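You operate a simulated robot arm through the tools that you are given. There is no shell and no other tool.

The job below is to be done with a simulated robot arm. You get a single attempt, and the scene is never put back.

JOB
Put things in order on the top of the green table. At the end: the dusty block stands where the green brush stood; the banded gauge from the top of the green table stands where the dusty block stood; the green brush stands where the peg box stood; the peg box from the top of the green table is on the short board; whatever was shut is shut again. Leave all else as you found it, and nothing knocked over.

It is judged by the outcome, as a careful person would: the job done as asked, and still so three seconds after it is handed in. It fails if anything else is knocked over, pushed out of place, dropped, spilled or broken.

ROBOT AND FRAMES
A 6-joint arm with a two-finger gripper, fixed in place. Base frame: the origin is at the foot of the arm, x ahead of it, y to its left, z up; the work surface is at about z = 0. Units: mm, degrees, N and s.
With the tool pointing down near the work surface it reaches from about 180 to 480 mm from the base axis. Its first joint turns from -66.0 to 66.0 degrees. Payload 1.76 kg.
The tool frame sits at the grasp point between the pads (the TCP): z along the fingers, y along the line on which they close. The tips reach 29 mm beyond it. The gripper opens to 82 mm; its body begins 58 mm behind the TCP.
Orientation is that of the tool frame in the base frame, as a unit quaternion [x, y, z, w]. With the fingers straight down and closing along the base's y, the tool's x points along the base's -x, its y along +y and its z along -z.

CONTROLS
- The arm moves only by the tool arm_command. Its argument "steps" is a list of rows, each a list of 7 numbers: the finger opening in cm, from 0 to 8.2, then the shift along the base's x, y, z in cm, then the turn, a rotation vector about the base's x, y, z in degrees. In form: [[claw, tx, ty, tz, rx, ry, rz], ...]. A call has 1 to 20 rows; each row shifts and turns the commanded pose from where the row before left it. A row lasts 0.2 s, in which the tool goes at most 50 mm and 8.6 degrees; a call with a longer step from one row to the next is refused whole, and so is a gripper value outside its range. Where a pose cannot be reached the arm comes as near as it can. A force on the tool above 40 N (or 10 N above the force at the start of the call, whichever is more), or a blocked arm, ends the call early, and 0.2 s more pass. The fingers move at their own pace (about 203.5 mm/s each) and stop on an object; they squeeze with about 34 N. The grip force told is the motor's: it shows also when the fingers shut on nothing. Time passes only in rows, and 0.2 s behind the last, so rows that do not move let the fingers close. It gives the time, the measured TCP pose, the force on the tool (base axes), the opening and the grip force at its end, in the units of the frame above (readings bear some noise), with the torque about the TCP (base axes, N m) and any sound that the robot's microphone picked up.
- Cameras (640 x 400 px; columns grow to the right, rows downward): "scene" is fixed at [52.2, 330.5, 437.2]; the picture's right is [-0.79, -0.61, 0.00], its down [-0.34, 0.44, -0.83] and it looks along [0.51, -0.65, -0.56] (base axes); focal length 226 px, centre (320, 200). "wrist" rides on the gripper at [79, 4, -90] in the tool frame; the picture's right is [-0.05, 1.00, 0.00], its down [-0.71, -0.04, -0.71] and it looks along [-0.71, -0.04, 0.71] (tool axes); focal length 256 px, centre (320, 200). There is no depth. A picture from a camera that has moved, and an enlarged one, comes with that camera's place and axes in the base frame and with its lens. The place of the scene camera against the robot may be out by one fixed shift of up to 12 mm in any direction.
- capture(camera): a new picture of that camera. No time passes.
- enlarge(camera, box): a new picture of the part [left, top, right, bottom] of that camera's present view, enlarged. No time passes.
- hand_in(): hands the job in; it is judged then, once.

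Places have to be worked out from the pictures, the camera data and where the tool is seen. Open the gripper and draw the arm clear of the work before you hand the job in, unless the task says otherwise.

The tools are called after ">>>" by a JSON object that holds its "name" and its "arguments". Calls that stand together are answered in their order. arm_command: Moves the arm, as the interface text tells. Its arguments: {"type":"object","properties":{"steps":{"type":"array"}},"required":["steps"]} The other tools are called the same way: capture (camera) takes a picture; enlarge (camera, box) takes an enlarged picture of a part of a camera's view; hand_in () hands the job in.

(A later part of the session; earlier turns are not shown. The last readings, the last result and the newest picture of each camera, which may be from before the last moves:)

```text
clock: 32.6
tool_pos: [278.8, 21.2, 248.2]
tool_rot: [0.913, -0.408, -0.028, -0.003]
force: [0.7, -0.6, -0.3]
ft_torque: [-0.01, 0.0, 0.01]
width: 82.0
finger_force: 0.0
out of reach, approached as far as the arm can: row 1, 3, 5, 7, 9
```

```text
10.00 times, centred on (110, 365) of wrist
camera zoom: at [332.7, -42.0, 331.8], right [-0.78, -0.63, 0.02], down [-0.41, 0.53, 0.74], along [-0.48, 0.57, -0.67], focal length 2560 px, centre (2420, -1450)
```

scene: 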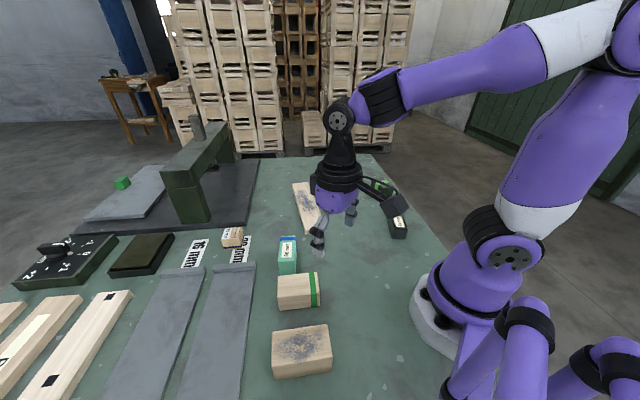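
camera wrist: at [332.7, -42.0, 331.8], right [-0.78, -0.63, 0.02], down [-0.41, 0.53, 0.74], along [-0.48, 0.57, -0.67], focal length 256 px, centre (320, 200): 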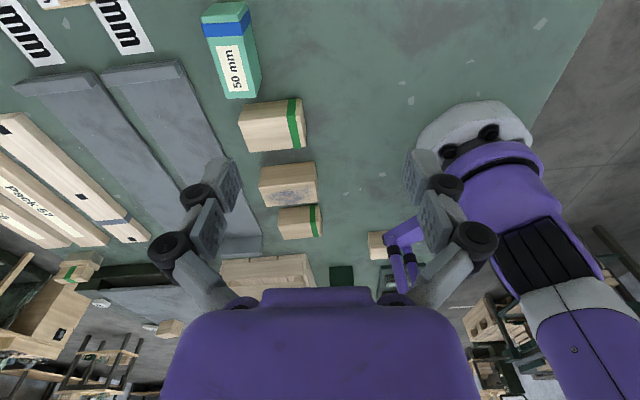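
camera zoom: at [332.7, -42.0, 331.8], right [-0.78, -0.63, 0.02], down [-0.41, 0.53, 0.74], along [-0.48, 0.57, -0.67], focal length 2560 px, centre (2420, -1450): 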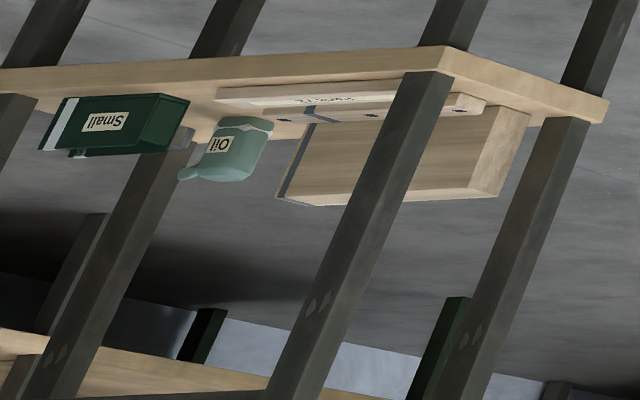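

I've settled on it: the 50 mm teal piece with the blue band is the banded gauge, since the other banded gauge I can see stands off the table and looks the same. The peg box is the 30 mm one, and the short board is the smudged board at about (448, -109). Next I'll get a close view of the peg box for an exact position, straightening the tool on the way.

>>> {"name": "arm_command", "arguments": {"steps": [[8.2, 0, 0, 0, -1.6, -2.8, 0], [8.2, 0.37, 0.5, -0.2, 0, 0, -8.3], [8.2, 0.37, 0.5, -0.2, 0, 0, -8.3], [8.2, 0.37, 0.5, -0.2, 0, 0, -8.3], [8.2, 0.37, 0.5, -0.2, 0, 0, -8.3], [8.2, 0.37, 0.5, -0.2, 0, 0, -8.3], [8.2, 0.37, 0.5, -0.2, 0, 0, -8.3], [8.2, 0.37, 0.5, -0.2, 0, 0, -8.3], [8.2, 0.37, 0.5, -0.2, 0, 0, -8.3], [8.2, 0.37, 0.5, -0.2, 0, 0, -8.3], [8.2, 0.37, 0.5, -0.2, 0, 0, -8.3], [8.2, 0.37, 0.5, -0.2, 0, 0, -8.3], [8.2, 0.37, 0.5, -0.2, 0, 0, -8.3], [8.2, 0.37, 0.5, -0.2, 0, 0, -8.3], [8.2, 0.37, 0.5, -0.2, 0, 0, -8.3]]}}

>>> {"name": "capture", "arguments": {"camera": "wrist"}}

```text
clock: 35.8
tool_pos: [334.1, 93.0, 228.5]
tool_rot: [-0.135, 0.991, 0.001, 0.001]
force: [-0.6, 0.0, 0.0]
ft_torque: [-0.01, 0.04, 0.0]
width: 81.8
finger_force: 0.1
out of reach, approached as far as the arm can: row 1, 2
```

```text
taken
camera wrist: at [255.9, 76.9, 316.4], right [-0.22, 0.98, 0.0], down [0.69, 0.15, 0.71], along [0.69, 0.15, -0.71], focal length 256 px, centre (320, 200)
```

wrist: 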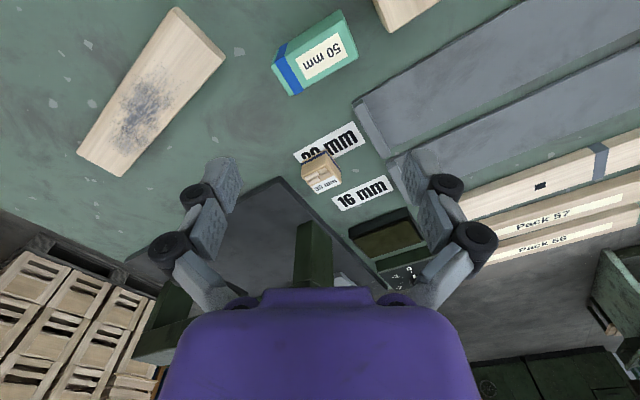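

Enlarging the peg box here to measure its corners.

>>> {"name": "enlarge", "arguments": {"camera": "wrist", "box": [280, 120, 400, 220]}}

>>> {"name": "enlarge", "arguments": {"camera": "wrist", "box": [60, 0, 240, 190]}}

>>> {"name": "enlarge", "arguments": {"camera": "wrist", "box": [255, 0, 375, 110]}}

```text
4.00 times, centred on (340, 170) of wrist
camera zoom: at [255.9, 76.9, 316.4], right [-0.22, 0.98, 0.0], down [0.69, 0.15, 0.71], along [0.69, 0.15, -0.71], focal length 1024 px, centre (240, 320)
```

zoom: 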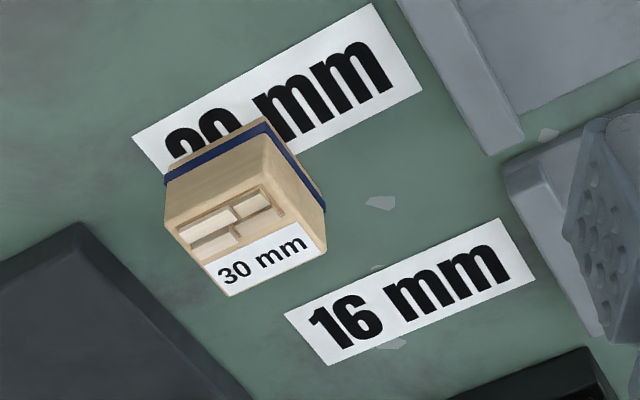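

```text
2.11 times, centred on (150, 95) of wrist
camera zoom: at [255.9, 76.9, 316.4], right [-0.22, 0.98, 0.0], down [0.69, 0.15, 0.71], along [0.69, 0.15, -0.71], focal length 539 px, centre (678, 421)
```

zoom: 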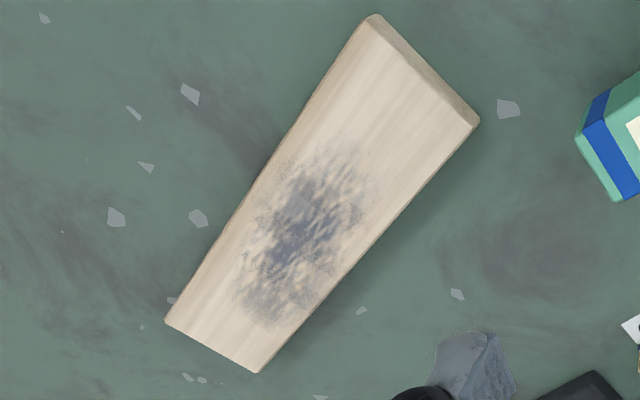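

```text
3.64 times, centred on (315, 55) of wrist
camera zoom: at [255.9, 76.9, 316.4], right [-0.22, 0.98, 0.0], down [0.69, 0.15, 0.71], along [0.69, 0.15, -0.71], focal length 931 px, centre (338, 727)
```

zoom: 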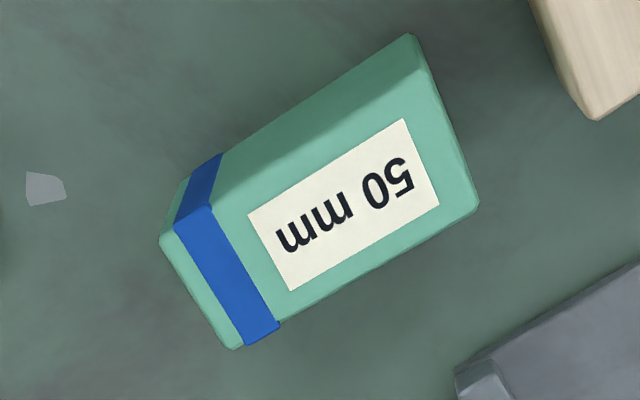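

From this view I get the peg box centre at about (493, 132), roughly 43 mm square and 30 mm high, with edges at -42 and +48 degrees. The board centre is about (450, -110), 259 x 58 mm, along -38 degrees. Next a close view of the brush.

>>> {"name": "arm_command", "arguments": {"steps": [[8.2, -1.65, -3.95, 0, 0, 0, -8], [8.2, -1.65, -3.95, 0, 0, 0, -8], [8.2, -1.65, -3.95, 0, 0, 0, -8], [8.2, -1.65, -3.95, 0, 0, 0, -8], [8.2, -1.65, -3.95, 0, 0, 0, -8], [8.2, -1.65, -3.95, 0, 0, 0, -8], [8.2, -1.65, -3.95, 0, 0, 0, -8], [8.2, -1.65, -3.95, 0, 0, 0, -8]]}}

>>> {"name": "capture", "arguments": {"camera": "wrist"}}

>>> {"name": "enlarge", "arguments": {"camera": "wrist", "box": [260, 110, 380, 220]}}

```text
clock: 37.6
tool_pos: [217.0, -222.3, 256.8]
tool_rot: [0.41, 0.912, 0.0, 0.002]
force: [0.2, 0.0, -0.2]
ft_torque: [0.03, -0.01, 0.0]
width: 82.1
finger_force: 0.1
out of reach, approached as far as the arm can: row 1, 2, 3, 4
```

```text
taken
camera wrist: at [165.3, -159.1, 344.0], right [0.78, 0.62, 0.0], down [0.44, -0.55, 0.71], along [0.44, -0.55, -0.71], focal length 256 px, centre (320, 200)
```

wrist: 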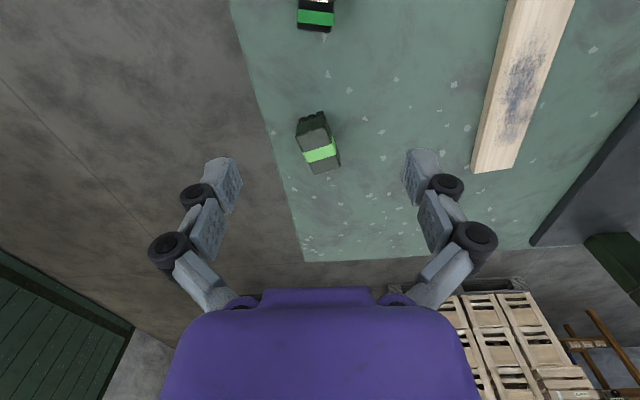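

```text
3.64 times, centred on (320, 165) of wrist
camera zoom: at [165.3, -159.1, 344.0], right [0.78, 0.62, 0.0], down [0.44, -0.55, 0.71], along [0.44, -0.55, -0.71], focal length 931 px, centre (320, 327)
```

zoom: 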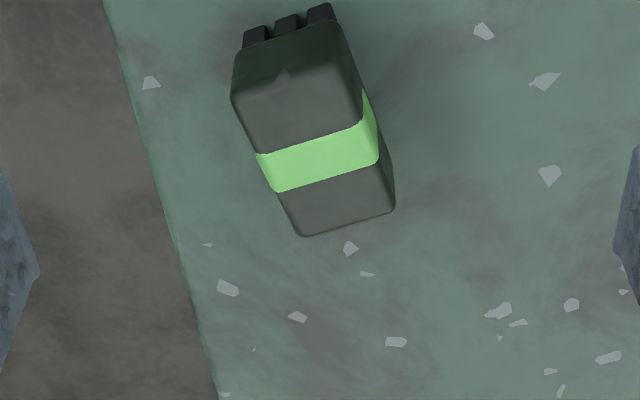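

The brush centre comes out at about (294, -321), roughly 69 x 40 mm and 45 mm high, with its long axis at -31 degrees. Now a close view of the dusty block. I'll use gentler steps, since fast combined moves were flagged.

>>> {"name": "arm_command", "arguments": {"steps": [[8.2, 0.4, 2.2, 0, 0, 0, 5], [8.2, 0.4, 2.2, 0, 0, 0, 5], [8.2, 0.4, 2.2, 0, 0, 0, 5], [8.2, 0.4, 2.2, 0, 0, 0, 5], [8.2, 0.4, 2.2, 0, 0, 0, 5], [8.2, 0.4, 2.2, 0, 0, 0, 5], [8.2, 0.4, 2.2, 0, 0, 0, 5], [8.2, 0.4, 2.2, 0, 0, 0, 5], [8.2, 0.4, 2.2, 0, 0, 0, 5], [8.2, 0.4, 2.2, 0, 0, 0, 5], [8.2, -1.1, 1.65, -0.3, 0, 0, 5], [8.2, -1.1, 1.65, -0.3, 0, 0, 5], [8.2, -1.1, 1.65, -0.3, 0, 0, 5], [8.2, -1.1, 1.65, -0.3, 0, 0, 5], [8.2, -1.1, 1.65, -0.3, 0, 0, 5], [8.2, -1.1, 1.65, -0.3, 0, 0, 5], [8.2, -1.1, 1.65, -0.3, 0, 0, 5], [8.2, -1.1, 1.65, -0.3, 0, 0, 5], [8.2, -1.1, 1.65, -0.3, 0, 0, 5], [8.2, -1.1, 1.65, -0.3, 0, 0, 5]]}}

>>> {"name": "capture", "arguments": {"camera": "wrist"}}

```text
clock: 41.8
tool_pos: [150.1, 162.4, 268.9]
tool_rot: [-0.436, 0.9, 0.002, 0.0]
force: [-0.6, 0.3, -0.5]
ft_torque: [-0.02, 0.0, 0.0]
width: 82.2
finger_force: 0.0
out of reach, approached as far as the arm can: row 3, 5, 11, 12, 13, 14, 15, 17, 18, 20
```

```text
taken
camera wrist: at [96.9, 104.3, 358.1], right [-0.75, 0.66, 0.0], down [0.47, 0.53, 0.71], along [0.47, 0.53, -0.71], focal length 256 px, centre (320, 200)
```

wrist: 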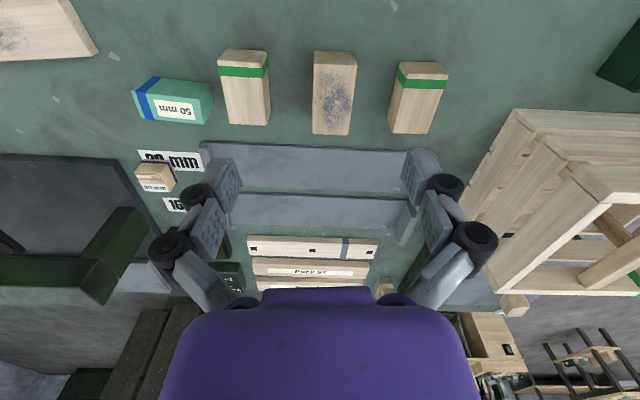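

I'll enlarge the row of blocks to measure the dusty block, its neighbours and the gauge.

>>> {"name": "enlarge", "arguments": {"camera": "wrist", "box": [260, 30, 400, 160]}}

>>> {"name": "enlarge", "arguments": {"camera": "wrist", "box": [120, 30, 280, 140]}}

>>> {"name": "enlarge", "arguments": {"camera": "wrist", "box": [300, 30, 460, 160]}}

```text
3.08 times, centred on (330, 95) of wrist
camera zoom: at [96.9, 104.3, 358.1], right [-0.75, 0.66, 0.0], down [0.47, 0.53, 0.71], along [0.47, 0.53, -0.71], focal length 788 px, centre (289, 523)
```

zoom: 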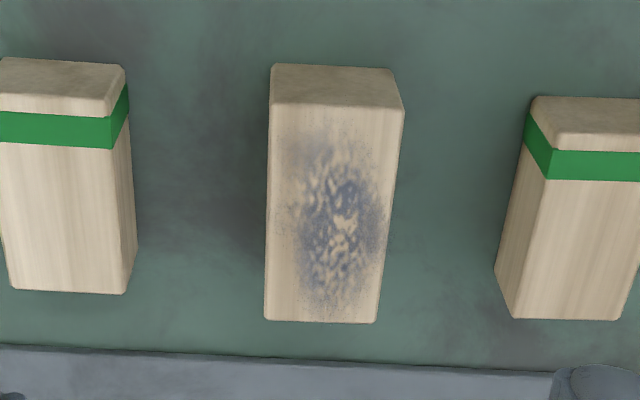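

```text
3.64 times, centred on (200, 85) of wrist
camera zoom: at [96.9, 104.3, 358.1], right [-0.75, 0.66, 0.0], down [0.47, 0.53, 0.71], along [0.47, 0.53, -0.71], focal length 931 px, centre (756, 618)
```

zoom: 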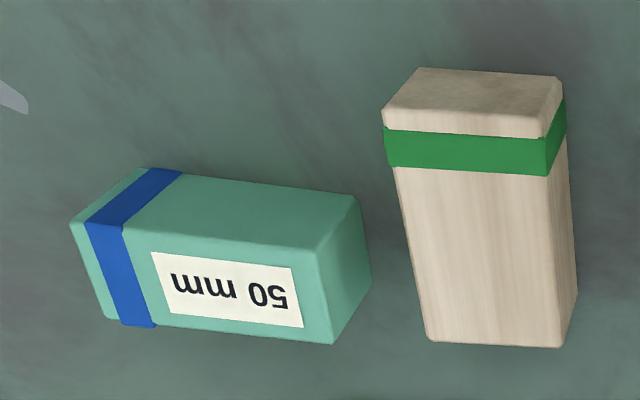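

```text
3.08 times, centred on (380, 95) of wrist
camera zoom: at [96.9, 104.3, 358.1], right [-0.75, 0.66, 0.0], down [0.47, 0.53, 0.71], along [0.47, 0.53, -0.71], focal length 788 px, centre (135, 523)
```

zoom: 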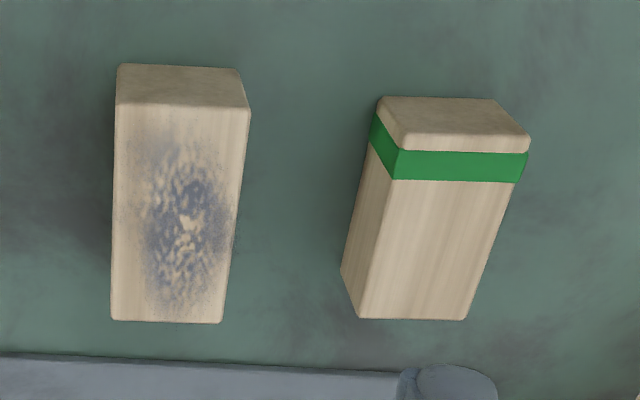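

The dusty block is about 87 x 50 x 50 mm, centred at (177, 219) with its long axis at 46.5 degrees. The gauge is about 77 x 34 x 50 mm, centred at (335, 90) with its long axis at -48 degrees. I'll start with the peg box: move toward it high up, then tilt the tool outward to extend the reach.

>>> {"name": "arm_command", "arguments": {"steps": [[6.4, 1.25, -0.28, -0.35, 0, 0, -0.19], [6.4, 1.25, -0.28, -0.35, 0, 0, -0.19], [6.4, 1.25, -0.28, -0.35, 0, 0, -0.19], [6.4, 1.25, -0.28, -0.35, 0, 0, -0.19], [6.4, 1.25, -0.28, -0.35, 0, 0, -0.19], [6.4, 1.25, -0.28, -0.35, 0, 0, -0.19], [6.4, 1.25, -0.28, -0.35, 0, 0, -0.19], [6.4, 1.25, -0.28, -0.35, 0, 0, -0.19], [6.4, 1.25, -0.28, -0.35, 0, 0, -0.19], [6.4, 1.25, -0.28, -0.35, 0, 0, -0.19], [6.4, 1.25, -0.28, -0.35, 0, 0, -0.19], [6.4, 1.25, -0.28, -0.35, 0, 0, -0.19], [6.4, 1.25, -0.28, -0.35, 0, 0, -0.19], [6.4, 1.25, -0.28, -0.35, 0, 0, -0.19], [6.4, 1.25, -0.28, -0.35, 0, 0, -0.19], [6.4, 1.25, -0.28, -0.35, 0, 0, -0.19], [6.4, 1.25, -0.28, -0.35, 0, 0, -0.19], [6.4, 1.25, -0.28, -0.35, 0, 0, -0.19], [6.4, 1.25, -0.28, -0.35, 0, 0, -0.19], [6.4, 1.25, -0.28, -0.35, 0, 0, -0.19]]}}

```text
clock: 46.0
tool_pos: [403.4, 107.8, 210.0]
tool_rot: [-0.405, 0.914, 0.001, 0.002]
force: [0.5, -0.7, -0.1]
ft_torque: [0.01, 0.0, -0.01]
width: 63.8
finger_force: 0.0
out of reach, approached as far as the arm can: row 1, 3, 5
```

Yaw is now about 48 degrees. I'll tilt 20 degrees outward while easing to a hover above the peg box.

>>> {"name": "arm_command", "arguments": {"steps": [[6.4, 0.9, 0.25, -1.0, 1.486, -1.338, 0], [6.4, 0.9, 0.25, -1.0, 1.486, -1.338, 0], [6.4, 0.9, 0.25, -1.0, 1.486, -1.338, 0], [6.4, 0.9, 0.25, -1.0, 1.486, -1.338, 0], [6.4, 0.9, 0.25, -1.0, 1.486, -1.338, 0], [6.4, 0.9, 0.25, -1.0, 1.486, -1.338, 0], [6.4, 0.9, 0.25, -1.0, 1.486, -1.338, 0], [6.4, 0.9, 0.25, -1.0, 1.486, -1.338, 0], [6.4, 0.9, 0.25, -1.0, 1.486, -1.338, 0], [6.4, 0.9, 0.22, -1.0, 1.486, -1.338, 0]]}}

>>> {"name": "capture", "arguments": {"camera": "wrist"}}

>>> {"name": "capture", "arguments": {"camera": "scene"}}

```text
clock: 48.2
tool_pos: [450.4, 118.4, 165.7]
tool_rot: [-0.401, 0.9, 0.073, 0.153]
force: [0.2, 0.3, 0.2]
ft_torque: [-0.02, 0.06, 0.01]
width: 64.1
finger_force: 0.1
out of reach, approached as far as the arm can: row 7, 8, 9, 10
```

```text
taken
camera wrist: at [378.0, 44.1, 223.3], right [-0.71, 0.71, 0.03], down [0.32, 0.29, 0.9], along [0.63, 0.65, -0.43], focal length 256 px, centre (320, 200)
```

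wrist: 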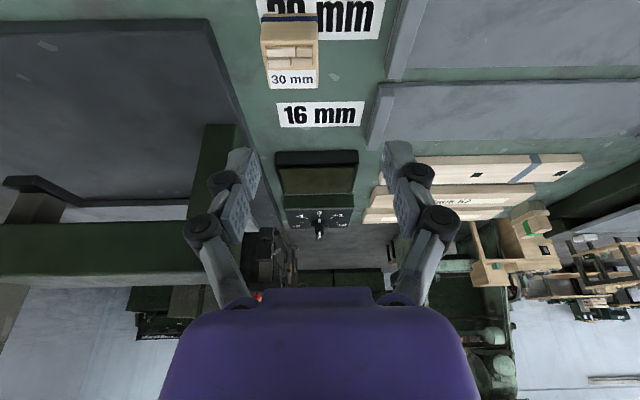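

```text
taken
```

scene: 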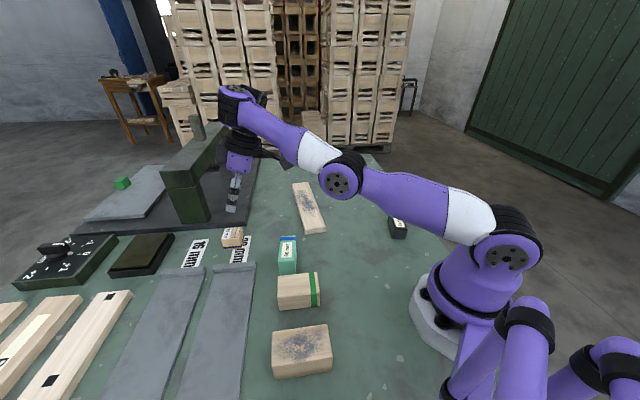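

The arm ran out of reach at this height, but reach grows lower down. I'll descend first while staying above the box top, then extend outward.

>>> {"name": "arm_command", "arguments": {"steps": [[6.4, 0, 0, -1.5, 0, 0, 0], [6.4, 0, 0, -1.5, 0, 0, 0], [6.4, 0, 0, -1.5, 0, 0, 0], [6.4, 0, 0, -1.5, 0, 0, 0], [6.4, 0, 0, -1.0, 0, 0, 0]]}}

>>> {"name": "arm_command", "arguments": {"steps": [[6.4, 1.0, 0.3, 0, 0, 0, 0], [6.4, 1.0, 0.3, 0, 0, 0, 0], [6.4, 1.0, 0.3, 0, 0, 0, 0], [6.4, 1.0, 0.3, 0, 0, 0, 0]]}}

>>> {"name": "capture", "arguments": {"camera": "wrist"}}

```text
clock: 49.4
tool_pos: [452.1, 114.5, 168.0]
tool_rot: [-0.4, 0.9, 0.073, 0.155]
force: [0.0, 0.2, 0.9]
ft_torque: [-0.02, -0.01, -0.01]
width: 63.9
finger_force: 0.0
out of reach, approached as far as the arm can: row 1, 2, 3, 4, 5
```

```text
clock: 50.4
tool_pos: [451.3, 114.4, 167.8]
tool_rot: [-0.4, 0.9, 0.072, 0.156]
force: [-0.1, 0.3, -0.3]
ft_torque: [-0.02, 0.01, -0.01]
width: 63.9
finger_force: 0.3
out of reach, approached as far as the arm can: row 1, 2, 3, 4
```

```text
taken
camera wrist: at [378.7, 40.3, 225.1], right [-0.71, 0.71, 0.02], down [0.32, 0.29, 0.9], along [0.63, 0.65, -0.43], focal length 256 px, centre (320, 200)
```

wrist: 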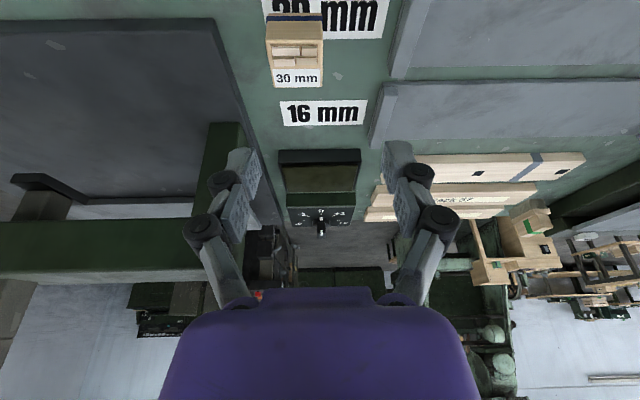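

Descending did not work, so some joint seems to be at its limit. I'll look at the arm's shape to understand why.

>>> {"name": "enlarge", "arguments": {"camera": "scene", "box": [200, 60, 580, 330]}}

```text
1.48 times, centred on (390, 195) of scene
camera zoom: at [52.2, 330.5, 437.2], right [-0.79, -0.61, 0.0], down [-0.34, 0.44, -0.83], along [0.51, -0.65, -0.56], focal length 335 px, centre (216, 207)
```

zoom: 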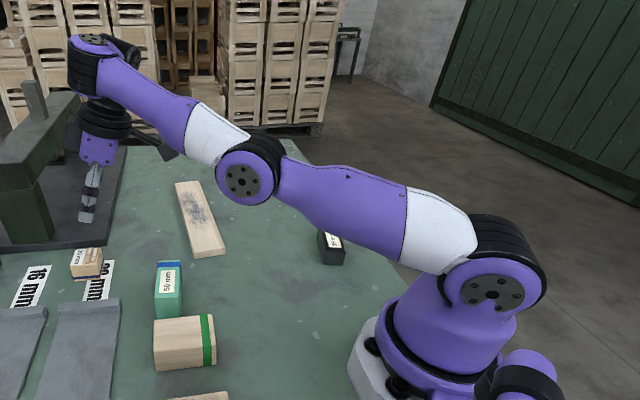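

The arm is stretched with its elbow below the line from shoulder to wrist, which blocks lowering. I'll pull back inward and straighten the tool, then look at the elbow again.

>>> {"name": "arm_command", "arguments": {"steps": [[6.4, -1.0, -0.2, 0, -1.486, 1.338, 0], [6.4, -1.0, -0.2, 0, -1.486, 1.338, 0], [6.4, -1.0, -0.2, 0, -1.486, 1.338, 0], [6.4, -1.0, -0.2, 0, -1.486, 1.338, 0], [6.4, -1.0, -0.2, 0, -1.486, 1.338, 0], [6.4, -1.0, -0.2, 0, -1.486, 1.338, 0], [6.4, -1.0, -0.2, 0, -1.486, 1.338, 0], [6.4, -1.0, -0.2, 0, -1.486, 1.338, 0], [6.4, -1.0, -0.2, 0, -1.486, 1.338, 0], [6.4, -1.0, -0.2, 0, -1.486, 1.338, 0]]}}

>>> {"name": "capture", "arguments": {"camera": "scene"}}

```text
clock: 52.6
tool_pos: [375.8, 98.9, 180.8]
tool_rot: [-0.406, 0.914, 0.001, 0.0]
force: [0.4, 0.9, 0.0]
ft_torque: [0.01, -0.03, -0.01]
width: 64.0
finger_force: 0.0
out of reach, approached as far as the arm can: row 1, 2, 3, 4, 6, 8
```

```text
taken
```

scene: 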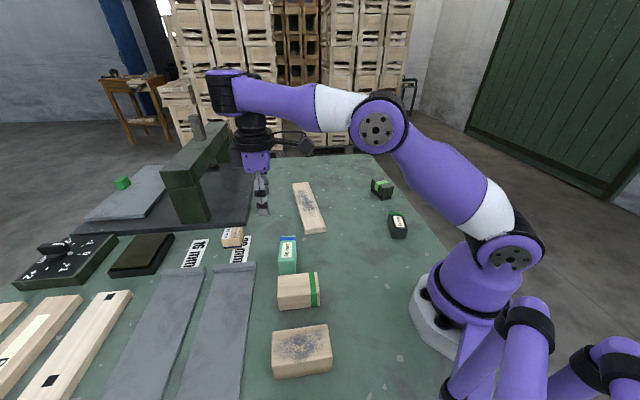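

The elbow is above the line again, so the arm can bend properly. I'll lower to about z = 100 here, with the tips still above the gauge, before tilting and reaching out.

>>> {"name": "arm_command", "arguments": {"steps": [[6.4, 0.5, 0.1, -1.6, 0, 0, 0], [6.4, 0.5, 0.1, -1.6, 0, 0, 0], [6.4, 0.5, 0.1, -1.6, 0, 0, 0], [6.4, 0.5, 0.1, -1.6, 0, 0, 0], [6.4, 0.5, 0.1, -1.6, 0, 0, 0]]}}

```text
clock: 53.8
tool_pos: [414.5, 107.2, 106.6]
tool_rot: [-0.404, 0.915, 0.002, 0.001]
force: [0.4, -0.8, 0.0]
ft_torque: [-0.01, 0.04, 0.01]
width: 63.7
finger_force: 0.0
out of reach, approached as far as the arm can: row 1, 2, 3
```

The end pose differs by about 14 mm from what I expected. I'll issue a no-move row to see whether the arm is still settling.

>>> {"name": "arm_command", "arguments": {"steps": [[6.4, 0, 0, 0, 0, 0, 0], [6.4, 0, 0, 0, 0, 0, 0]]}}

```text
clock: 54.4
tool_pos: [414.9, 108.4, 106.4]
tool_rot: [-0.405, 0.914, 0.002, 0.0]
force: [0.3, -0.1, -0.1]
ft_torque: [-0.02, -0.01, -0.03]
width: 64.3
finger_force: 0.1
```

It is settled. Now I'll tilt gradually and go outward and down in small rows, watching for reach flags.

>>> {"name": "arm_command", "arguments": {"steps": [[6.4, 0, 0, 0, 1.486, -1.338, 0], [6.4, 0, 0, 0, 1.486, -1.338, 0], [6.4, 0, 0, 0, 1.486, -1.338, 0], [6.4, 0, 0, 0, 1.486, -1.338, 0], [6.4, 0.4, 0.1, -0.4, 1.486, -1.338, 0], [6.4, 0.4, 0.1, -0.4, 1.486, -1.338, 0], [6.4, 0.4, 0.1, -0.4, 1.486, -1.338, 0], [6.4, 0.4, 0.1, -0.4, 1.486, -1.338, 0], [6.4, 0.4, 0.1, -0.4, 1.486, -1.338, 0], [6.4, 0.4, 0.1, -0.4, 1.486, -1.338, 0]]}}

>>> {"name": "capture", "arguments": {"camera": "scene"}}

>>> {"name": "capture", "arguments": {"camera": "wrist"}}

```text
clock: 56.6
tool_pos: [454.1, 107.7, 166.9]
tool_rot: [-0.4, 0.9, 0.073, 0.156]
force: [0.2, 0.1, -1.1]
ft_torque: [-0.01, 0.02, -0.01]
width: 63.9
finger_force: 0.0
out of reach, approached as far as the arm can: row 1, 2, 3, 4, 6, 7, 8, 9, 10
```

```text
taken
```

scene: 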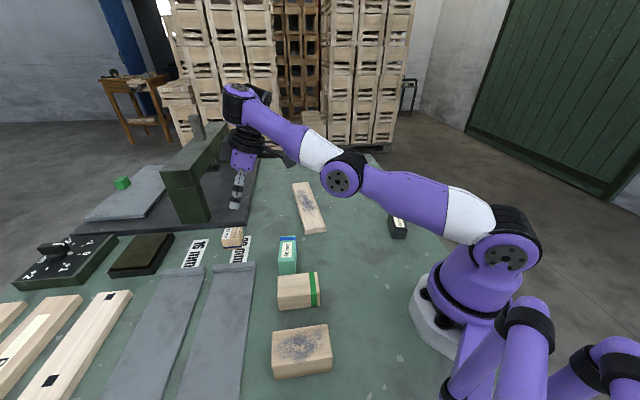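

```text
taken
camera wrist: at [380.1, 33.7, 223.6], right [-0.71, 0.71, 0.03], down [0.32, 0.29, 0.9], along [0.63, 0.65, -0.43], focal length 256 px, centre (320, 200)
```

wrist: 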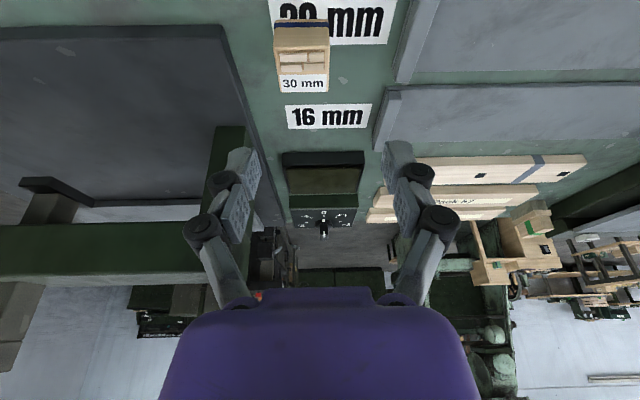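

Tilting off the arm's own vertical plane lifts the whole arm, so sideways lean seems limited. I'll go back to a vertical tool and test a tilt straight along the arm's radial plane.

>>> {"name": "arm_command", "arguments": {"steps": [[6.4, -1.0, 0, 0, -1.486, 1.338, 0], [6.4, -1.0, 0, 0, -1.486, 1.338, 0], [6.4, -1.0, 0, 0, -1.486, 1.338, 0], [6.4, -1.0, 0, 0, -1.486, 1.338, 0], [6.4, -1.0, 0, 0, -1.486, 1.338, 0], [6.4, -1.0, 0, 0, -1.486, 1.338, 0], [6.4, -1.0, 0, 0, -1.486, 1.338, 0], [6.4, -1.0, 0, 0, -1.486, 1.338, 0], [6.4, -1.0, 0, 0, -1.486, 1.338, 0], [6.4, -1.0, 0, 0, -1.486, 1.338, 0]]}}

>>> {"name": "arm_command", "arguments": {"steps": [[6.4, 0, 0, 0, 0, 0, 0], [6.4, 0, 0, 0, 0, 0, -4], [6.4, 0, 0, 0, 0, 0, -4], [6.4, 0, 0, 0, 0, 0, -4], [6.4, 0, 0, 0, 0, 0, -4], [6.4, 0, 0, 0, 0, 0, -4], [6.4, 0, 0, 0, 0, 0, -4], [6.4, 0, 0, 0, 0, 0, -4], [6.4, 0, 0, 0, 0, 0, -4]]}}

>>> {"name": "capture", "arguments": {"camera": "scene"}}

```text
clock: 58.8
tool_pos: [376.6, 113.3, 177.2]
tool_rot: [-0.406, 0.914, 0.002, -0.001]
force: [0.4, 0.1, -0.1]
ft_torque: [0.0, 0.01, 0.03]
width: 64.1
finger_force: 0.0
out of reach, approached as far as the arm can: row 1, 2, 3, 4, 6
```

```text
clock: 60.8
tool_pos: [377.0, 112.5, 175.6]
tool_rot: [-0.136, 0.991, 0.001, 0.0]
force: [-0.6, 0.2, -0.1]
ft_torque: [0.0, 0.02, -0.01]
width: 64.0
finger_force: 0.0
```

```text
taken
```

scene: 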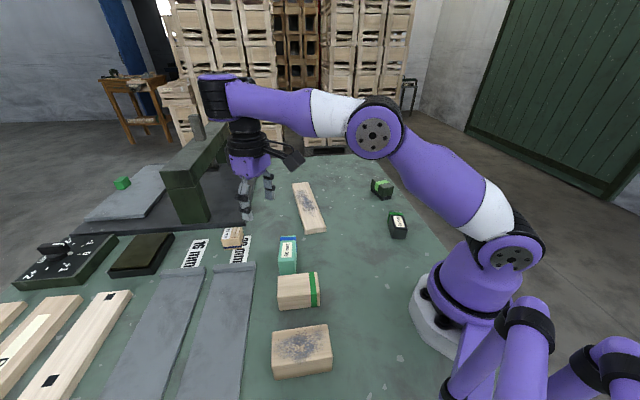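

I want a closer look at the wrist joints in their present form, to see whether the wrist has flipped to another branch.

>>> {"name": "enlarge", "arguments": {"camera": "scene", "box": [180, 60, 420, 230]}}

```text
2.35 times, centred on (300, 145) of scene
camera zoom: at [52.2, 330.5, 437.2], right [-0.79, -0.61, 0.0], down [-0.34, 0.44, -0.83], along [0.51, -0.65, -0.56], focal length 532 px, centre (367, 329)
```

zoom: 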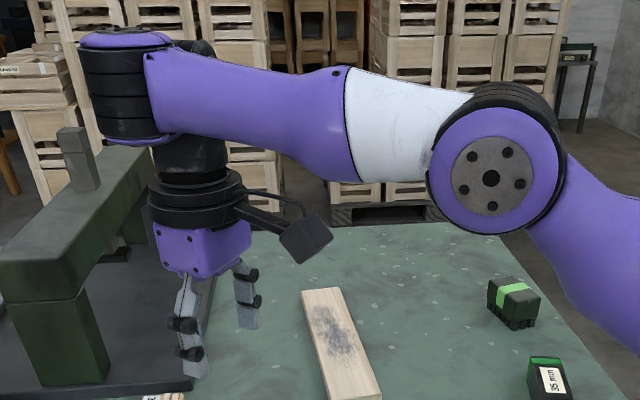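

The wrist cylinder now stands upright, so the joint arrangement has changed from before. I'll test a small tilt in the radial plane (azimuth 16 degrees) from here and see if it is accepted.

>>> {"name": "arm_command", "arguments": {"steps": [[6.4, 0, 0, 0, 0.55, -1.92, 0], [6.4, 0, 0, 0, 0.55, -1.92, 0], [6.4, 0, 0, 0, 0.55, -1.92, 0]]}}

```text
clock: 61.6
tool_pos: [397.3, 118.2, 191.3]
tool_rot: [-0.137, 0.989, 0.009, 0.053]
force: [0.1, 0.0, 0.5]
ft_torque: [0.03, -0.01, 0.0]
width: 64.0
finger_force: 0.1
out of reach, approached as far as the arm can: row 1, 2, 3
```

Even a small radial tilt is refused in this branch. I'll go back to the earlier pose near (213, 84, 160) and compare the wrist's shape with what it was then.

>>> {"name": "arm_command", "arguments": {"steps": [[6.4, 0, 0, 0, -0.55, 1.92, 0], [6.4, 0, 0, 0, -0.55, 1.92, 0], [6.4, 0, 0, 0, -0.55, 1.92, 0], [6.4, -1.5, -0.3, 0, 0, 0, 0], [6.4, -1.5, -0.3, 0, 0, 0, 0], [6.4, -1.5, -0.3, 0, 0, 0, 0], [6.4, -1.5, -0.3, 0, 0, 0, 0], [6.4, -1.5, -0.3, 0, 0, 0, 0]]}}

>>> {"name": "arm_command", "arguments": {"steps": [[6.4, -1.5, -0.2, 0, 0, 0, -2], [6.4, -1.5, -0.2, 0, 0, 0, -2], [6.4, -1.5, -0.2, 0, 0, 0, -2], [6.4, -1.5, -0.2, 0, 0, 0, -2], [6.4, -1.5, -0.2, 0, 0, 0, -2]]}}

>>> {"name": "enlarge", "arguments": {"camera": "scene", "box": [200, 0, 640, 280]}}

```text
clock: 63.4
tool_pos: [341.4, 110.1, 213.7]
tool_rot: [-0.137, 0.991, 0.001, -0.001]
force: [0.2, -0.9, 1.0]
ft_torque: [0.0, 0.02, 0.0]
width: 64.1
finger_force: 0.0
out of reach, approached as far as the arm can: row 6, 7, 8
```

```text
clock: 64.6
tool_pos: [287.3, 107.7, 247.5]
tool_rot: [-0.05, 0.999, 0.001, 0.001]
force: [0.3, -0.3, 0.4]
ft_torque: [-0.02, -0.05, -0.02]
width: 64.1
finger_force: 0.0
out of reach, approached as far as the arm can: row 1, 2, 3, 4, 5
```

```text
1.43 times, centred on (420, 140) of scene
camera zoom: at [52.3, 330.5, 437.2], right [-0.79, -0.61, 0.0], down [-0.34, 0.44, -0.83], along [0.51, -0.65, -0.56], focal length 323 px, centre (177, 286)
```

zoom: 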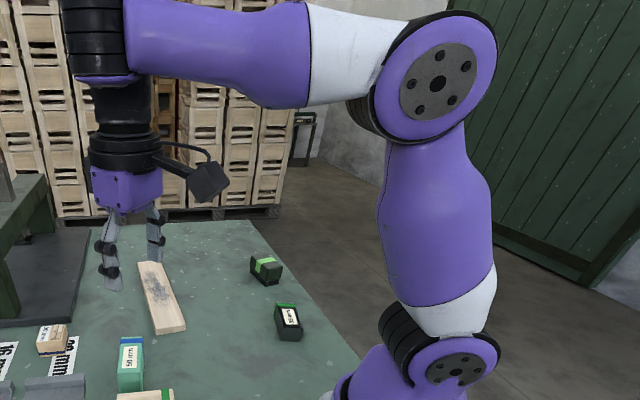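

I see the problem now: the forearm stays level and the tool hangs straight from it, a wrist singularity where the bend cannot change. Leaning the tool sideways first should free the middle wrist joint, so I'll try a small lateral lean.

>>> {"name": "arm_command", "arguments": {"steps": [[6.4, 0, 0, 0, 1.87, 0.7, 0], [6.4, 0, 0, 0, 1.87, 0.7, 0], [6.4, 0, 0, 0, 1.87, 0.7, 0], [6.4, 0, 0, 0, 1.87, 0.7, 0]]}}

```text
clock: 65.6
tool_pos: [290.6, 107.8, 253.1]
tool_rot: [-0.05, 0.996, 0.067, -0.021]
force: [0.1, -0.1, 0.8]
ft_torque: [-0.02, -0.01, 0.0]
width: 64.3
finger_force: 0.0
out of reach, approached as far as the arm can: row 3
```

The sideways lean worked, apart from one flagged row. I'll lean a bit more, then swing the lean direction round from sideways to outward by turning about the vertical.

>>> {"name": "arm_command", "arguments": {"steps": [[6.4, 0, 0, 0, 1.87, 0.7, 0], [6.4, 0, 0, 0, 1.87, 0.7, 0], [6.4, 0, 0, 0, 1.87, 0.7, 0], [6.4, 0, 0, 0, 0, 0, -5], [6.4, 0, 0, 0, 0, 0, -5], [6.4, 0, 0, 0, 0, 0, -5], [6.4, 0, 0, 0, 0, 0, -5], [6.4, 0, 0, 0, 0, 0, -5], [6.4, 0, 0, 0, 0, 0, -5]]}}

```text
clock: 67.6
tool_pos: [306.2, 106.3, 281.8]
tool_rot: [0.209, 0.971, 0.12, -0.005]
force: [0.4, 0.0, -0.1]
ft_torque: [-0.01, 0.0, -0.02]
width: 64.0
finger_force: 0.1
out of reach, approached as far as the arm can: row 2, 4, 5, 6, 7, 8, 9
```

Swinging toward outward lifts the arm again, so that way runs into a joint limit. I'll swing the lean the other way, from left round to inward, which should bring the wrist roll back to its normal side.

>>> {"name": "arm_command", "arguments": {"steps": [[6.4, 0, 0, 0, 0, 0, 6], [6.4, 0, 0, 0, 0, 0, 6], [6.4, 0, 0, 0, 0, 0, 6], [6.4, 0, 0, 0, 0, 0, 6], [6.4, 0, 0, 0, 0, 0, 6], [6.4, 0, 0, 0, 0, 0, 6], [6.4, 0, 0, 0, 0, 0, 6], [6.4, 0, 0, 0, 0, 0, 6], [6.4, 0, 0, 0, 0, 0, 6], [6.4, 0, 0, 0, 0, 0, 6]]}}

>>> {"name": "arm_command", "arguments": {"steps": [[6.4, 0, 0, 0, 0, 0, 6], [6.4, 0, 0, 0, 0, 0, 6], [6.4, 0, 0, 0, 0, 0, 6], [6.4, 0, 0, 0, 0, 0, 6], [6.4, 0, 0, 0, 0, 0, 6], [6.4, 0, 0, 0, 0, 0, 6], [6.4, 0, 0, 0, 0, 0, 6], [6.4, 0, 0, 0, 0, 0, 6], [6.4, 0, 0, 0, 0, 0, 6], [6.4, 0, 0, 0, 0, 0, 6]]}}

>>> {"name": "enlarge", "arguments": {"camera": "scene", "box": [200, 0, 640, 280]}}

```text
clock: 69.8
tool_pos: [306.0, 105.6, 282.1]
tool_rot: [-0.305, 0.944, 0.104, -0.066]
force: [0.4, -0.7, 0.4]
ft_torque: [0.0, -0.02, -0.03]
width: 63.9
finger_force: 0.2
```

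```text
clock: 72.0
tool_pos: [306.6, 107.0, 282.1]
tool_rot: [0.737, -0.665, -0.057, 0.108]
force: [-0.4, -0.3, 0.3]
ft_torque: [-0.03, -0.02, -0.02]
width: 64.3
finger_force: 0.1
```

```text
1.43 times, centred on (420, 140) of scene
camera zoom: at [52.2, 330.5, 437.2], right [-0.79, -0.61, 0.0], down [-0.34, 0.44, -0.83], along [0.51, -0.65, -0.56], focal length 323 px, centre (177, 286)
```

zoom: 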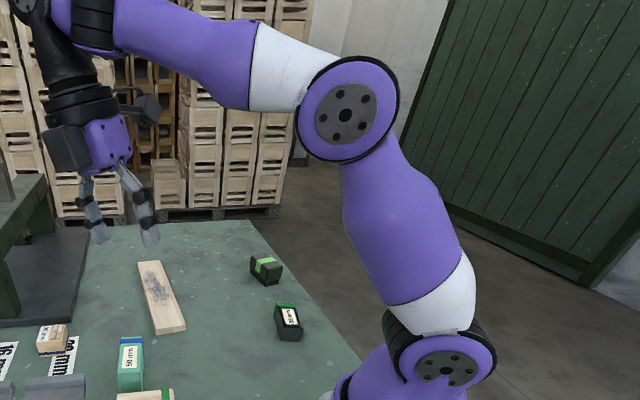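

That worked with no flags and no drift; the lean now points inward. Next I'll bring the tool through vertical to a slight outward lean in the radial plane.

>>> {"name": "arm_command", "arguments": {"steps": [[6.4, 0, 0, 0, 1.03, -2.82, 0], [6.4, 0, 0, 0, 1.03, -2.82, 0], [6.4, 0, 0, 0, 1.03, -2.82, 0], [6.4, 0, 0, 0, 1.03, -2.82, 0], [6.4, 0, 0, 0, 1.03, -2.82, 0], [6.4, 0, 0, 0, 1.03, -2.82, 0], [6.4, 0, 0, 0, 1.03, -2.82, 0], [6.4, 0, 0, 0, 1.03, -2.82, 0]]}}

```text
clock: 73.8
tool_pos: [306.6, 106.4, 282.0]
tool_rot: [0.739, -0.668, 0.041, -0.077]
force: [-0.4, -0.3, 1.4]
ft_torque: [-0.01, -0.02, -0.03]
width: 64.0
finger_force: 0.1
```

No flags: the tool now leans 10 degrees outward. I'll lower from here, which should bend the wrist clear of the singularity.

>>> {"name": "arm_command", "arguments": {"steps": [[6.4, 0, 0, -1.5, 0, 0, 0], [6.4, 0, 0, -1.5, 0, 0, 0], [6.4, 0, 0, -1.5, 0, 0, 0], [6.4, 0, 0, -1.5, 0, 0, 0], [6.4, 0, 0, -1.5, 0, 0, 0], [6.4, 0, 0, -1.5, 0, 0, 0], [6.4, 0, 0, -1.5, 0, 0, 0], [6.4, 0, 0, -1.5, 0, 0, 0]]}}

>>> {"name": "enlarge", "arguments": {"camera": "scene", "box": [200, 0, 640, 280]}}

```text
clock: 75.6
tool_pos: [306.4, 107.3, 162.1]
tool_rot: [0.739, -0.668, 0.04, -0.077]
force: [-0.3, 0.0, 0.1]
ft_torque: [-0.01, -0.01, -0.03]
width: 63.8
finger_force: 0.1
```

```text
1.43 times, centred on (420, 140) of scene
camera zoom: at [52.2, 330.5, 437.2], right [-0.79, -0.61, 0.0], down [-0.34, 0.44, -0.83], along [0.51, -0.65, -0.56], focal length 323 px, centre (177, 286)
```

zoom: 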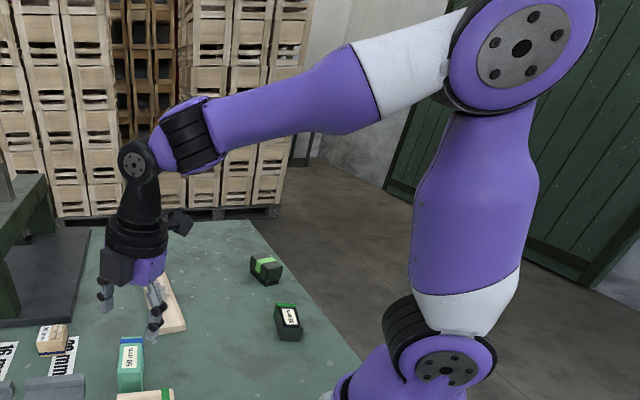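

The arm is back in its good shape, with the wrist's bolted face visible and the forearm sloping down. Now I'll turn about the tool axis to a yaw of 48 degrees, then set the 20 degree lean along 48 degrees.

>>> {"name": "arm_command", "arguments": {"steps": [[6.4, 0, 0, 0, 0.98, 0.35, -5.91], [6.4, 0, 0, 0, 0.98, 0.35, -5.91], [6.4, 0, 0, 0, 0.98, 0.35, -5.91], [6.4, 0, 0, 0, 0.98, 0.35, -5.91], [6.4, 0, 0, 0, 0.98, 0.35, -5.91], [6.4, 0, 0, 0, 0.98, 0.35, -5.91], [6.4, 0, 0, 0, 0.98, 0.35, -5.91], [6.4, 0, 0, 0, 0.98, 0.35, -5.91], [6.4, 0, 0, 0, 1.877, -0.695, 0.268], [6.4, 0, 0, 0, 1.877, -0.695, 0.268], [6.4, 0, 0, 0, 1.877, -0.695, 0.268], [6.4, 0, 0, 0, 1.877, -0.695, 0.268], [6.4, 0, 0, 0, 1.877, -0.695, 0.268], [6.4, 0, 0, 0, 1.877, -0.695, 0.268]]}}

```text
clock: 78.6
tool_pos: [306.0, 106.8, 161.8]
tool_rot: [-0.406, 0.897, 0.072, 0.161]
force: [0.3, 0.4, -0.4]
ft_torque: [0.02, 0.03, -0.02]
width: 64.0
finger_force: 0.1
```

The pose is exact and unflagged. Moving out toward the peg box in two stages, keeping the tips well above the gauge on the way.

>>> {"name": "arm_command", "arguments": {"steps": [[6.4, 1.17, 0.1, -0.6, 0, 0, 0], [6.4, 1.17, 0.1, -0.6, 0, 0, 0], [6.4, 1.17, 0.1, -0.6, 0, 0, 0], [6.4, 1.17, 0.1, -0.6, 0, 0, 0], [6.4, 1.17, 0.1, -0.6, 0, 0, 0], [6.4, 1.17, 0.1, -0.6, 0, 0, 0], [6.4, 1.17, 0.1, -0.6, 0, 0, 0], [6.4, 1.17, 0.1, -0.6, 0, 0, 0]]}}

>>> {"name": "arm_command", "arguments": {"steps": [[6.4, 1.17, 0.22, -0.3, 0, 0, 0], [6.4, 1.17, 0.22, -0.3, 0, 0, 0], [6.4, 1.17, 0.22, -0.3, 0, 0, 0], [6.4, 1.17, 0.22, -0.3, 0, 0, 0], [6.4, 1.17, 0.22, -0.3, 0, 0, 0], [6.4, 1.17, 0.22, -0.3, 0, 0, 0], [6.4, 1.17, 0.22, -0.3, 0, 0, 0], [6.4, 1.17, 0.22, -0.3, 0, 0, 0]]}}

>>> {"name": "capture", "arguments": {"camera": "wrist"}}

>>> {"name": "capture", "arguments": {"camera": "scene"}}

```text
clock: 80.4
tool_pos: [399.1, 114.2, 114.0]
tool_rot: [-0.406, 0.897, 0.07, 0.16]
force: [0.4, 0.1, 0.3]
ft_torque: [0.01, 0.05, -0.01]
width: 63.6
finger_force: 0.2
```

```text
clock: 82.2
tool_pos: [492.7, 132.3, 89.7]
tool_rot: [-0.405, 0.897, 0.071, 0.16]
force: [-0.7, 0.9, 0.5]
ft_torque: [0.01, -0.01, 0.01]
width: 63.8
finger_force: 0.0
```

```text
taken
camera wrist: at [421.2, 57.6, 145.1], right [-0.72, 0.7, 0.02], down [0.3, 0.29, 0.91], along [0.63, 0.65, -0.42], focal length 256 px, centre (320, 200)
```

wrist: 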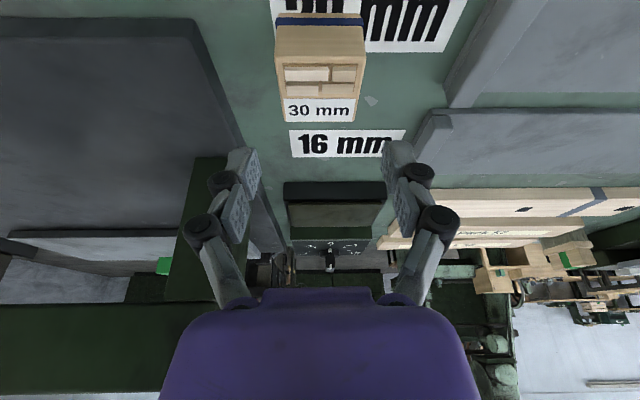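

```text
taken
```

scene: 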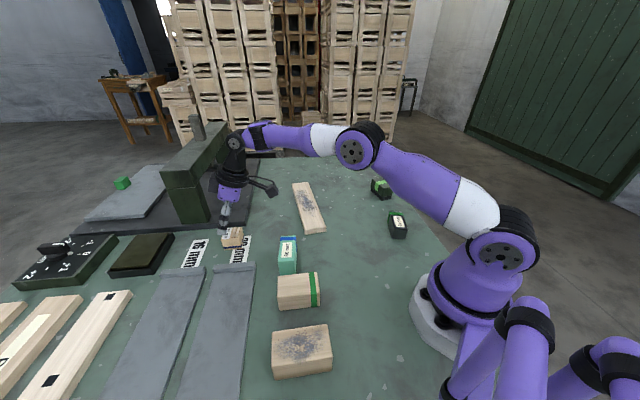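

The peg box sits almost exactly between the fingers (lateral offset under 1 mm) and squared up. I'll shift 5 mm inward so the pads meet its middle, and descend to about z = 35.

>>> {"name": "arm_command", "arguments": {"steps": [[6.4, -0.32, -0.33, -0.5, 0, 0, 0], [6.4, 0, 0, -0.9, 0, 0, 0], [6.4, 0, 0, -0.9, 0, 0, 0], [6.4, 0, 0, -0.9, 0, 0, 0], [6.4, 0, 0, -0.8, 0, 0, 0], [6.4, 0, 0, -0.7, 0, 0, 0], [6.4, 0, 0, -0.4, 0, 0, 0]]}}

>>> {"name": "capture", "arguments": {"camera": "wrist"}}

>>> {"name": "enlarge", "arguments": {"camera": "scene", "box": [180, 180, 280, 270]}}

```text
clock: 83.8
tool_pos: [491.3, 130.3, 39.8]
tool_rot: [-0.406, 0.897, 0.07, 0.16]
force: [-0.3, 0.3, 0.0]
ft_torque: [0.03, -0.02, 0.01]
width: 63.8
finger_force: 0.1
```

```text
taken
camera wrist: at [417.5, 53.9, 94.5], right [-0.72, 0.7, 0.02], down [0.3, 0.29, 0.91], along [0.63, 0.65, -0.42], focal length 256 px, centre (320, 200)
```

wrist: 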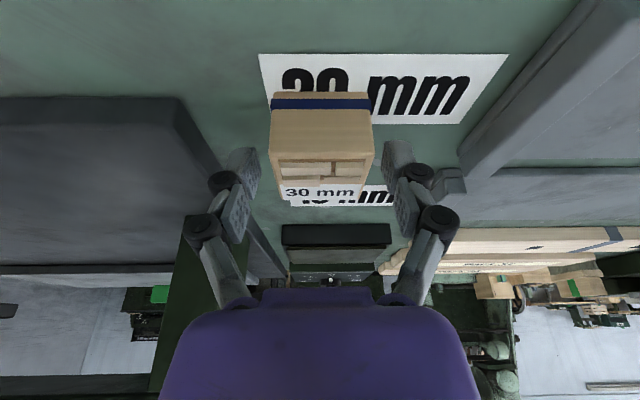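

```text
4.44 times, centred on (230, 225) of scene
camera zoom: at [52.2, 330.5, 437.2], right [-0.79, -0.61, 0.0], down [-0.34, 0.44, -0.83], along [0.51, -0.65, -0.56], focal length 1004 px, centre (720, 89)
```

zoom: 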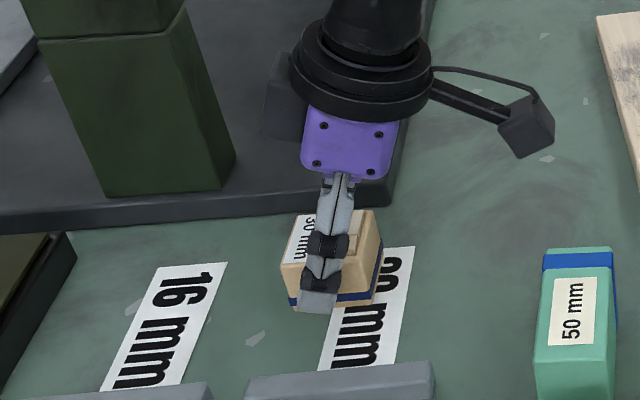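

The fingers straddle the box. I'll drop the last 4 mm, close on it and check the width.

>>> {"name": "arm_command", "arguments": {"steps": [[6.4, -0.05, -0.05, -0.35, 0, 0, 0], [6.4, 0, 0, 0, 0, 0, 0], [3.0, 0, 0, 0, 0, 0, 0], [3.0, 0, 0, 0, 0, 0, 0], [3.0, 0, 0, 0, 0, 0, 0]]}}

>>> {"name": "capture", "arguments": {"camera": "wrist"}}

```text
clock: 85.0
tool_pos: [491.2, 129.4, 35.4]
tool_rot: [-0.406, 0.897, 0.071, 0.16]
force: [0.3, 0.0, 11.3]
ft_torque: [-0.04, 0.01, -0.07]
width: 43.1
finger_force: 34.1
```

```text
taken
camera wrist: at [417.2, 53.5, 91.6], right [-0.72, 0.7, 0.01], down [0.3, 0.29, 0.91], along [0.63, 0.65, -0.42], focal length 256 px, centre (320, 200)
```

wrist: 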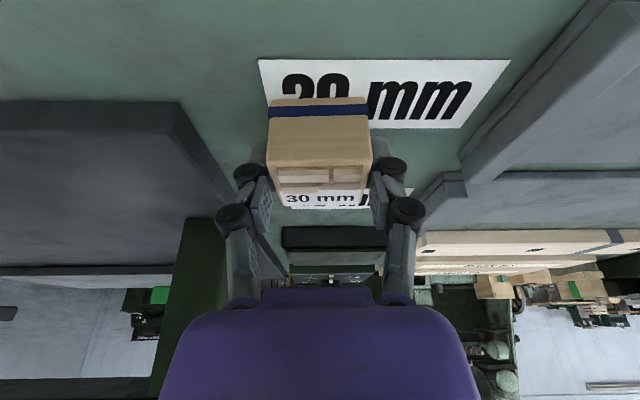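

Gripped at 43 mm with 34 N. Lifting straight up about 54 mm and checking that the box comes along.

>>> {"name": "arm_command", "arguments": {"steps": [[3.0, 0, 0, 0.5, 0, 0, 0], [3.0, 0, 0, 0.9, 0, 0, 0], [3.0, 0, 0, 1.0, 0, 0, 0], [3.0, 0, 0, 1.0, 0, 0, 0], [3.0, 0, 0, 1.0, 0, 0, 0], [3.0, 0, 0, 1.0, 0, 0, 0]]}}

>>> {"name": "capture", "arguments": {"camera": "wrist"}}

>>> {"name": "enlarge", "arguments": {"camera": "scene", "box": [180, 170, 280, 270]}}

```text
clock: 86.4
tool_pos: [488.6, 130.3, 90.1]
tool_rot: [-0.405, 0.898, 0.07, 0.16]
force: [-0.6, -0.5, -1.1]
ft_torque: [-0.02, 0.02, -0.04]
width: 43.4
finger_force: 34.2
```

```text
taken
camera wrist: at [416.4, 53.6, 145.3], right [-0.72, 0.7, 0.02], down [0.3, 0.29, 0.91], along [0.63, 0.65, -0.42], focal length 256 px, centre (320, 200)
```

wrist: 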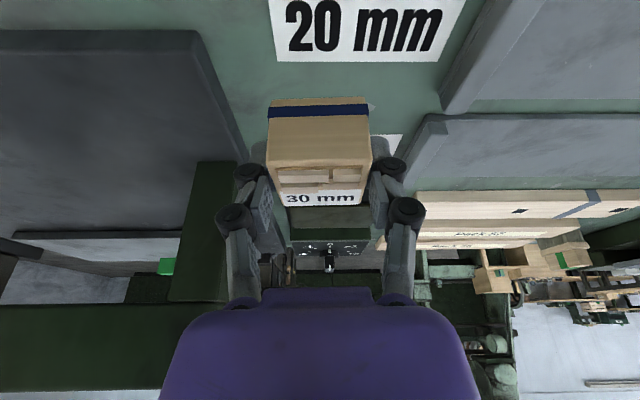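

```text
4.00 times, centred on (230, 220) of scene
camera zoom: at [52.2, 330.5, 437.2], right [-0.79, -0.61, 0.0], down [-0.34, 0.44, -0.83], along [0.51, -0.65, -0.56], focal length 904 px, centre (680, 120)
```

zoom: 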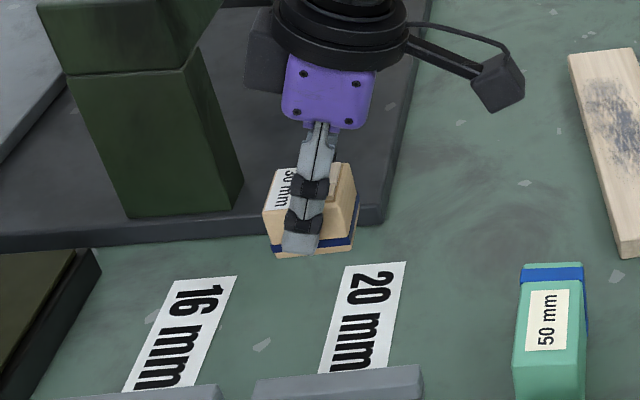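

The box is held level. Now carrying it across to the short board while turning to line up with the board.

>>> {"name": "arm_command", "arguments": {"steps": [[3.0, -0.213, -1.187, 0.05, 0, 0, -4.33], [3.0, -0.213, -1.187, 0.05, 0, 0, -4.33], [3.0, -0.213, -1.187, 0.05, 0, 0, -4.33], [3.0, -0.213, -1.187, 0.05, 0, 0, -4.33], [3.0, -0.213, -1.187, 0, 0, 0, -4.33], [3.0, -0.213, -1.187, 0, 0, 0, -4.33], [3.0, -0.213, -1.187, 0, 0, 0, -4.33], [3.0, -0.213, -1.187, 0, 0, 0, -4.33], [3.0, -0.213, -1.187, 0, 0, 0, -4.33], [3.0, -0.213, -1.187, 0, 0, 0, -4.33], [3.0, -0.213, -1.187, 0, 0, 0, -4.33], [3.0, -0.213, -1.187, 0, 0, 0, -4.33], [3.0, -0.213, -1.187, 0, 0, 0, -4.33], [3.0, -0.213, -1.187, 0, 0, 0, -4.33], [3.0, -0.213, -1.187, 0, 0, 0, -4.33], [3.0, -0.213, -1.187, 0, 0, 0, -4.33], [3.0, -0.213, -1.187, 0, 0, 0, -4.33], [3.0, -0.213, -1.187, 0, 0, 0, -4.33], [3.0, -0.213, -1.187, 0, 0, 0, -4.33], [3.0, -0.213, -1.187, 0, 0, 0, -4.33]]}}

>>> {"name": "capture", "arguments": {"camera": "wrist"}}

>>> {"name": "capture", "arguments": {"camera": "scene"}}

```text
clock: 90.6
tool_pos: [448.3, -108.3, 91.3]
tool_rot: [0.32, 0.931, -0.059, 0.164]
force: [0.8, 0.1, -0.2]
ft_torque: [-0.02, 0.0, -0.02]
width: 43.4
finger_force: 34.0
```

```text
taken
camera wrist: at [367.2, -40.5, 147.2], right [0.66, 0.76, 0.02], down [0.31, -0.29, 0.91], along [0.69, -0.59, -0.42], focal length 256 px, centre (320, 200)
```

wrist: 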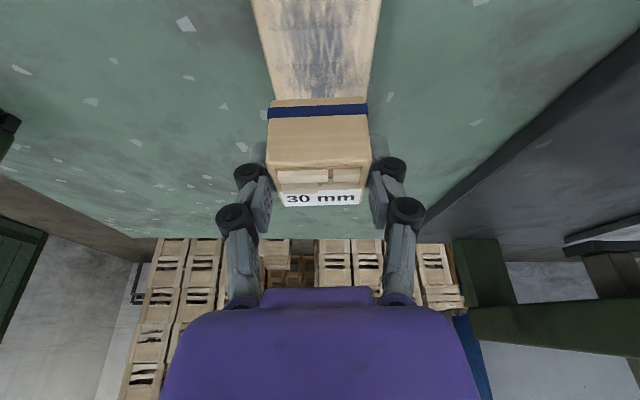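

```text
taken
```

scene: 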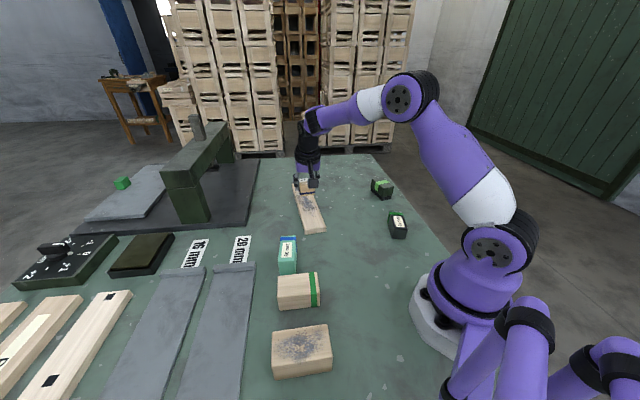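

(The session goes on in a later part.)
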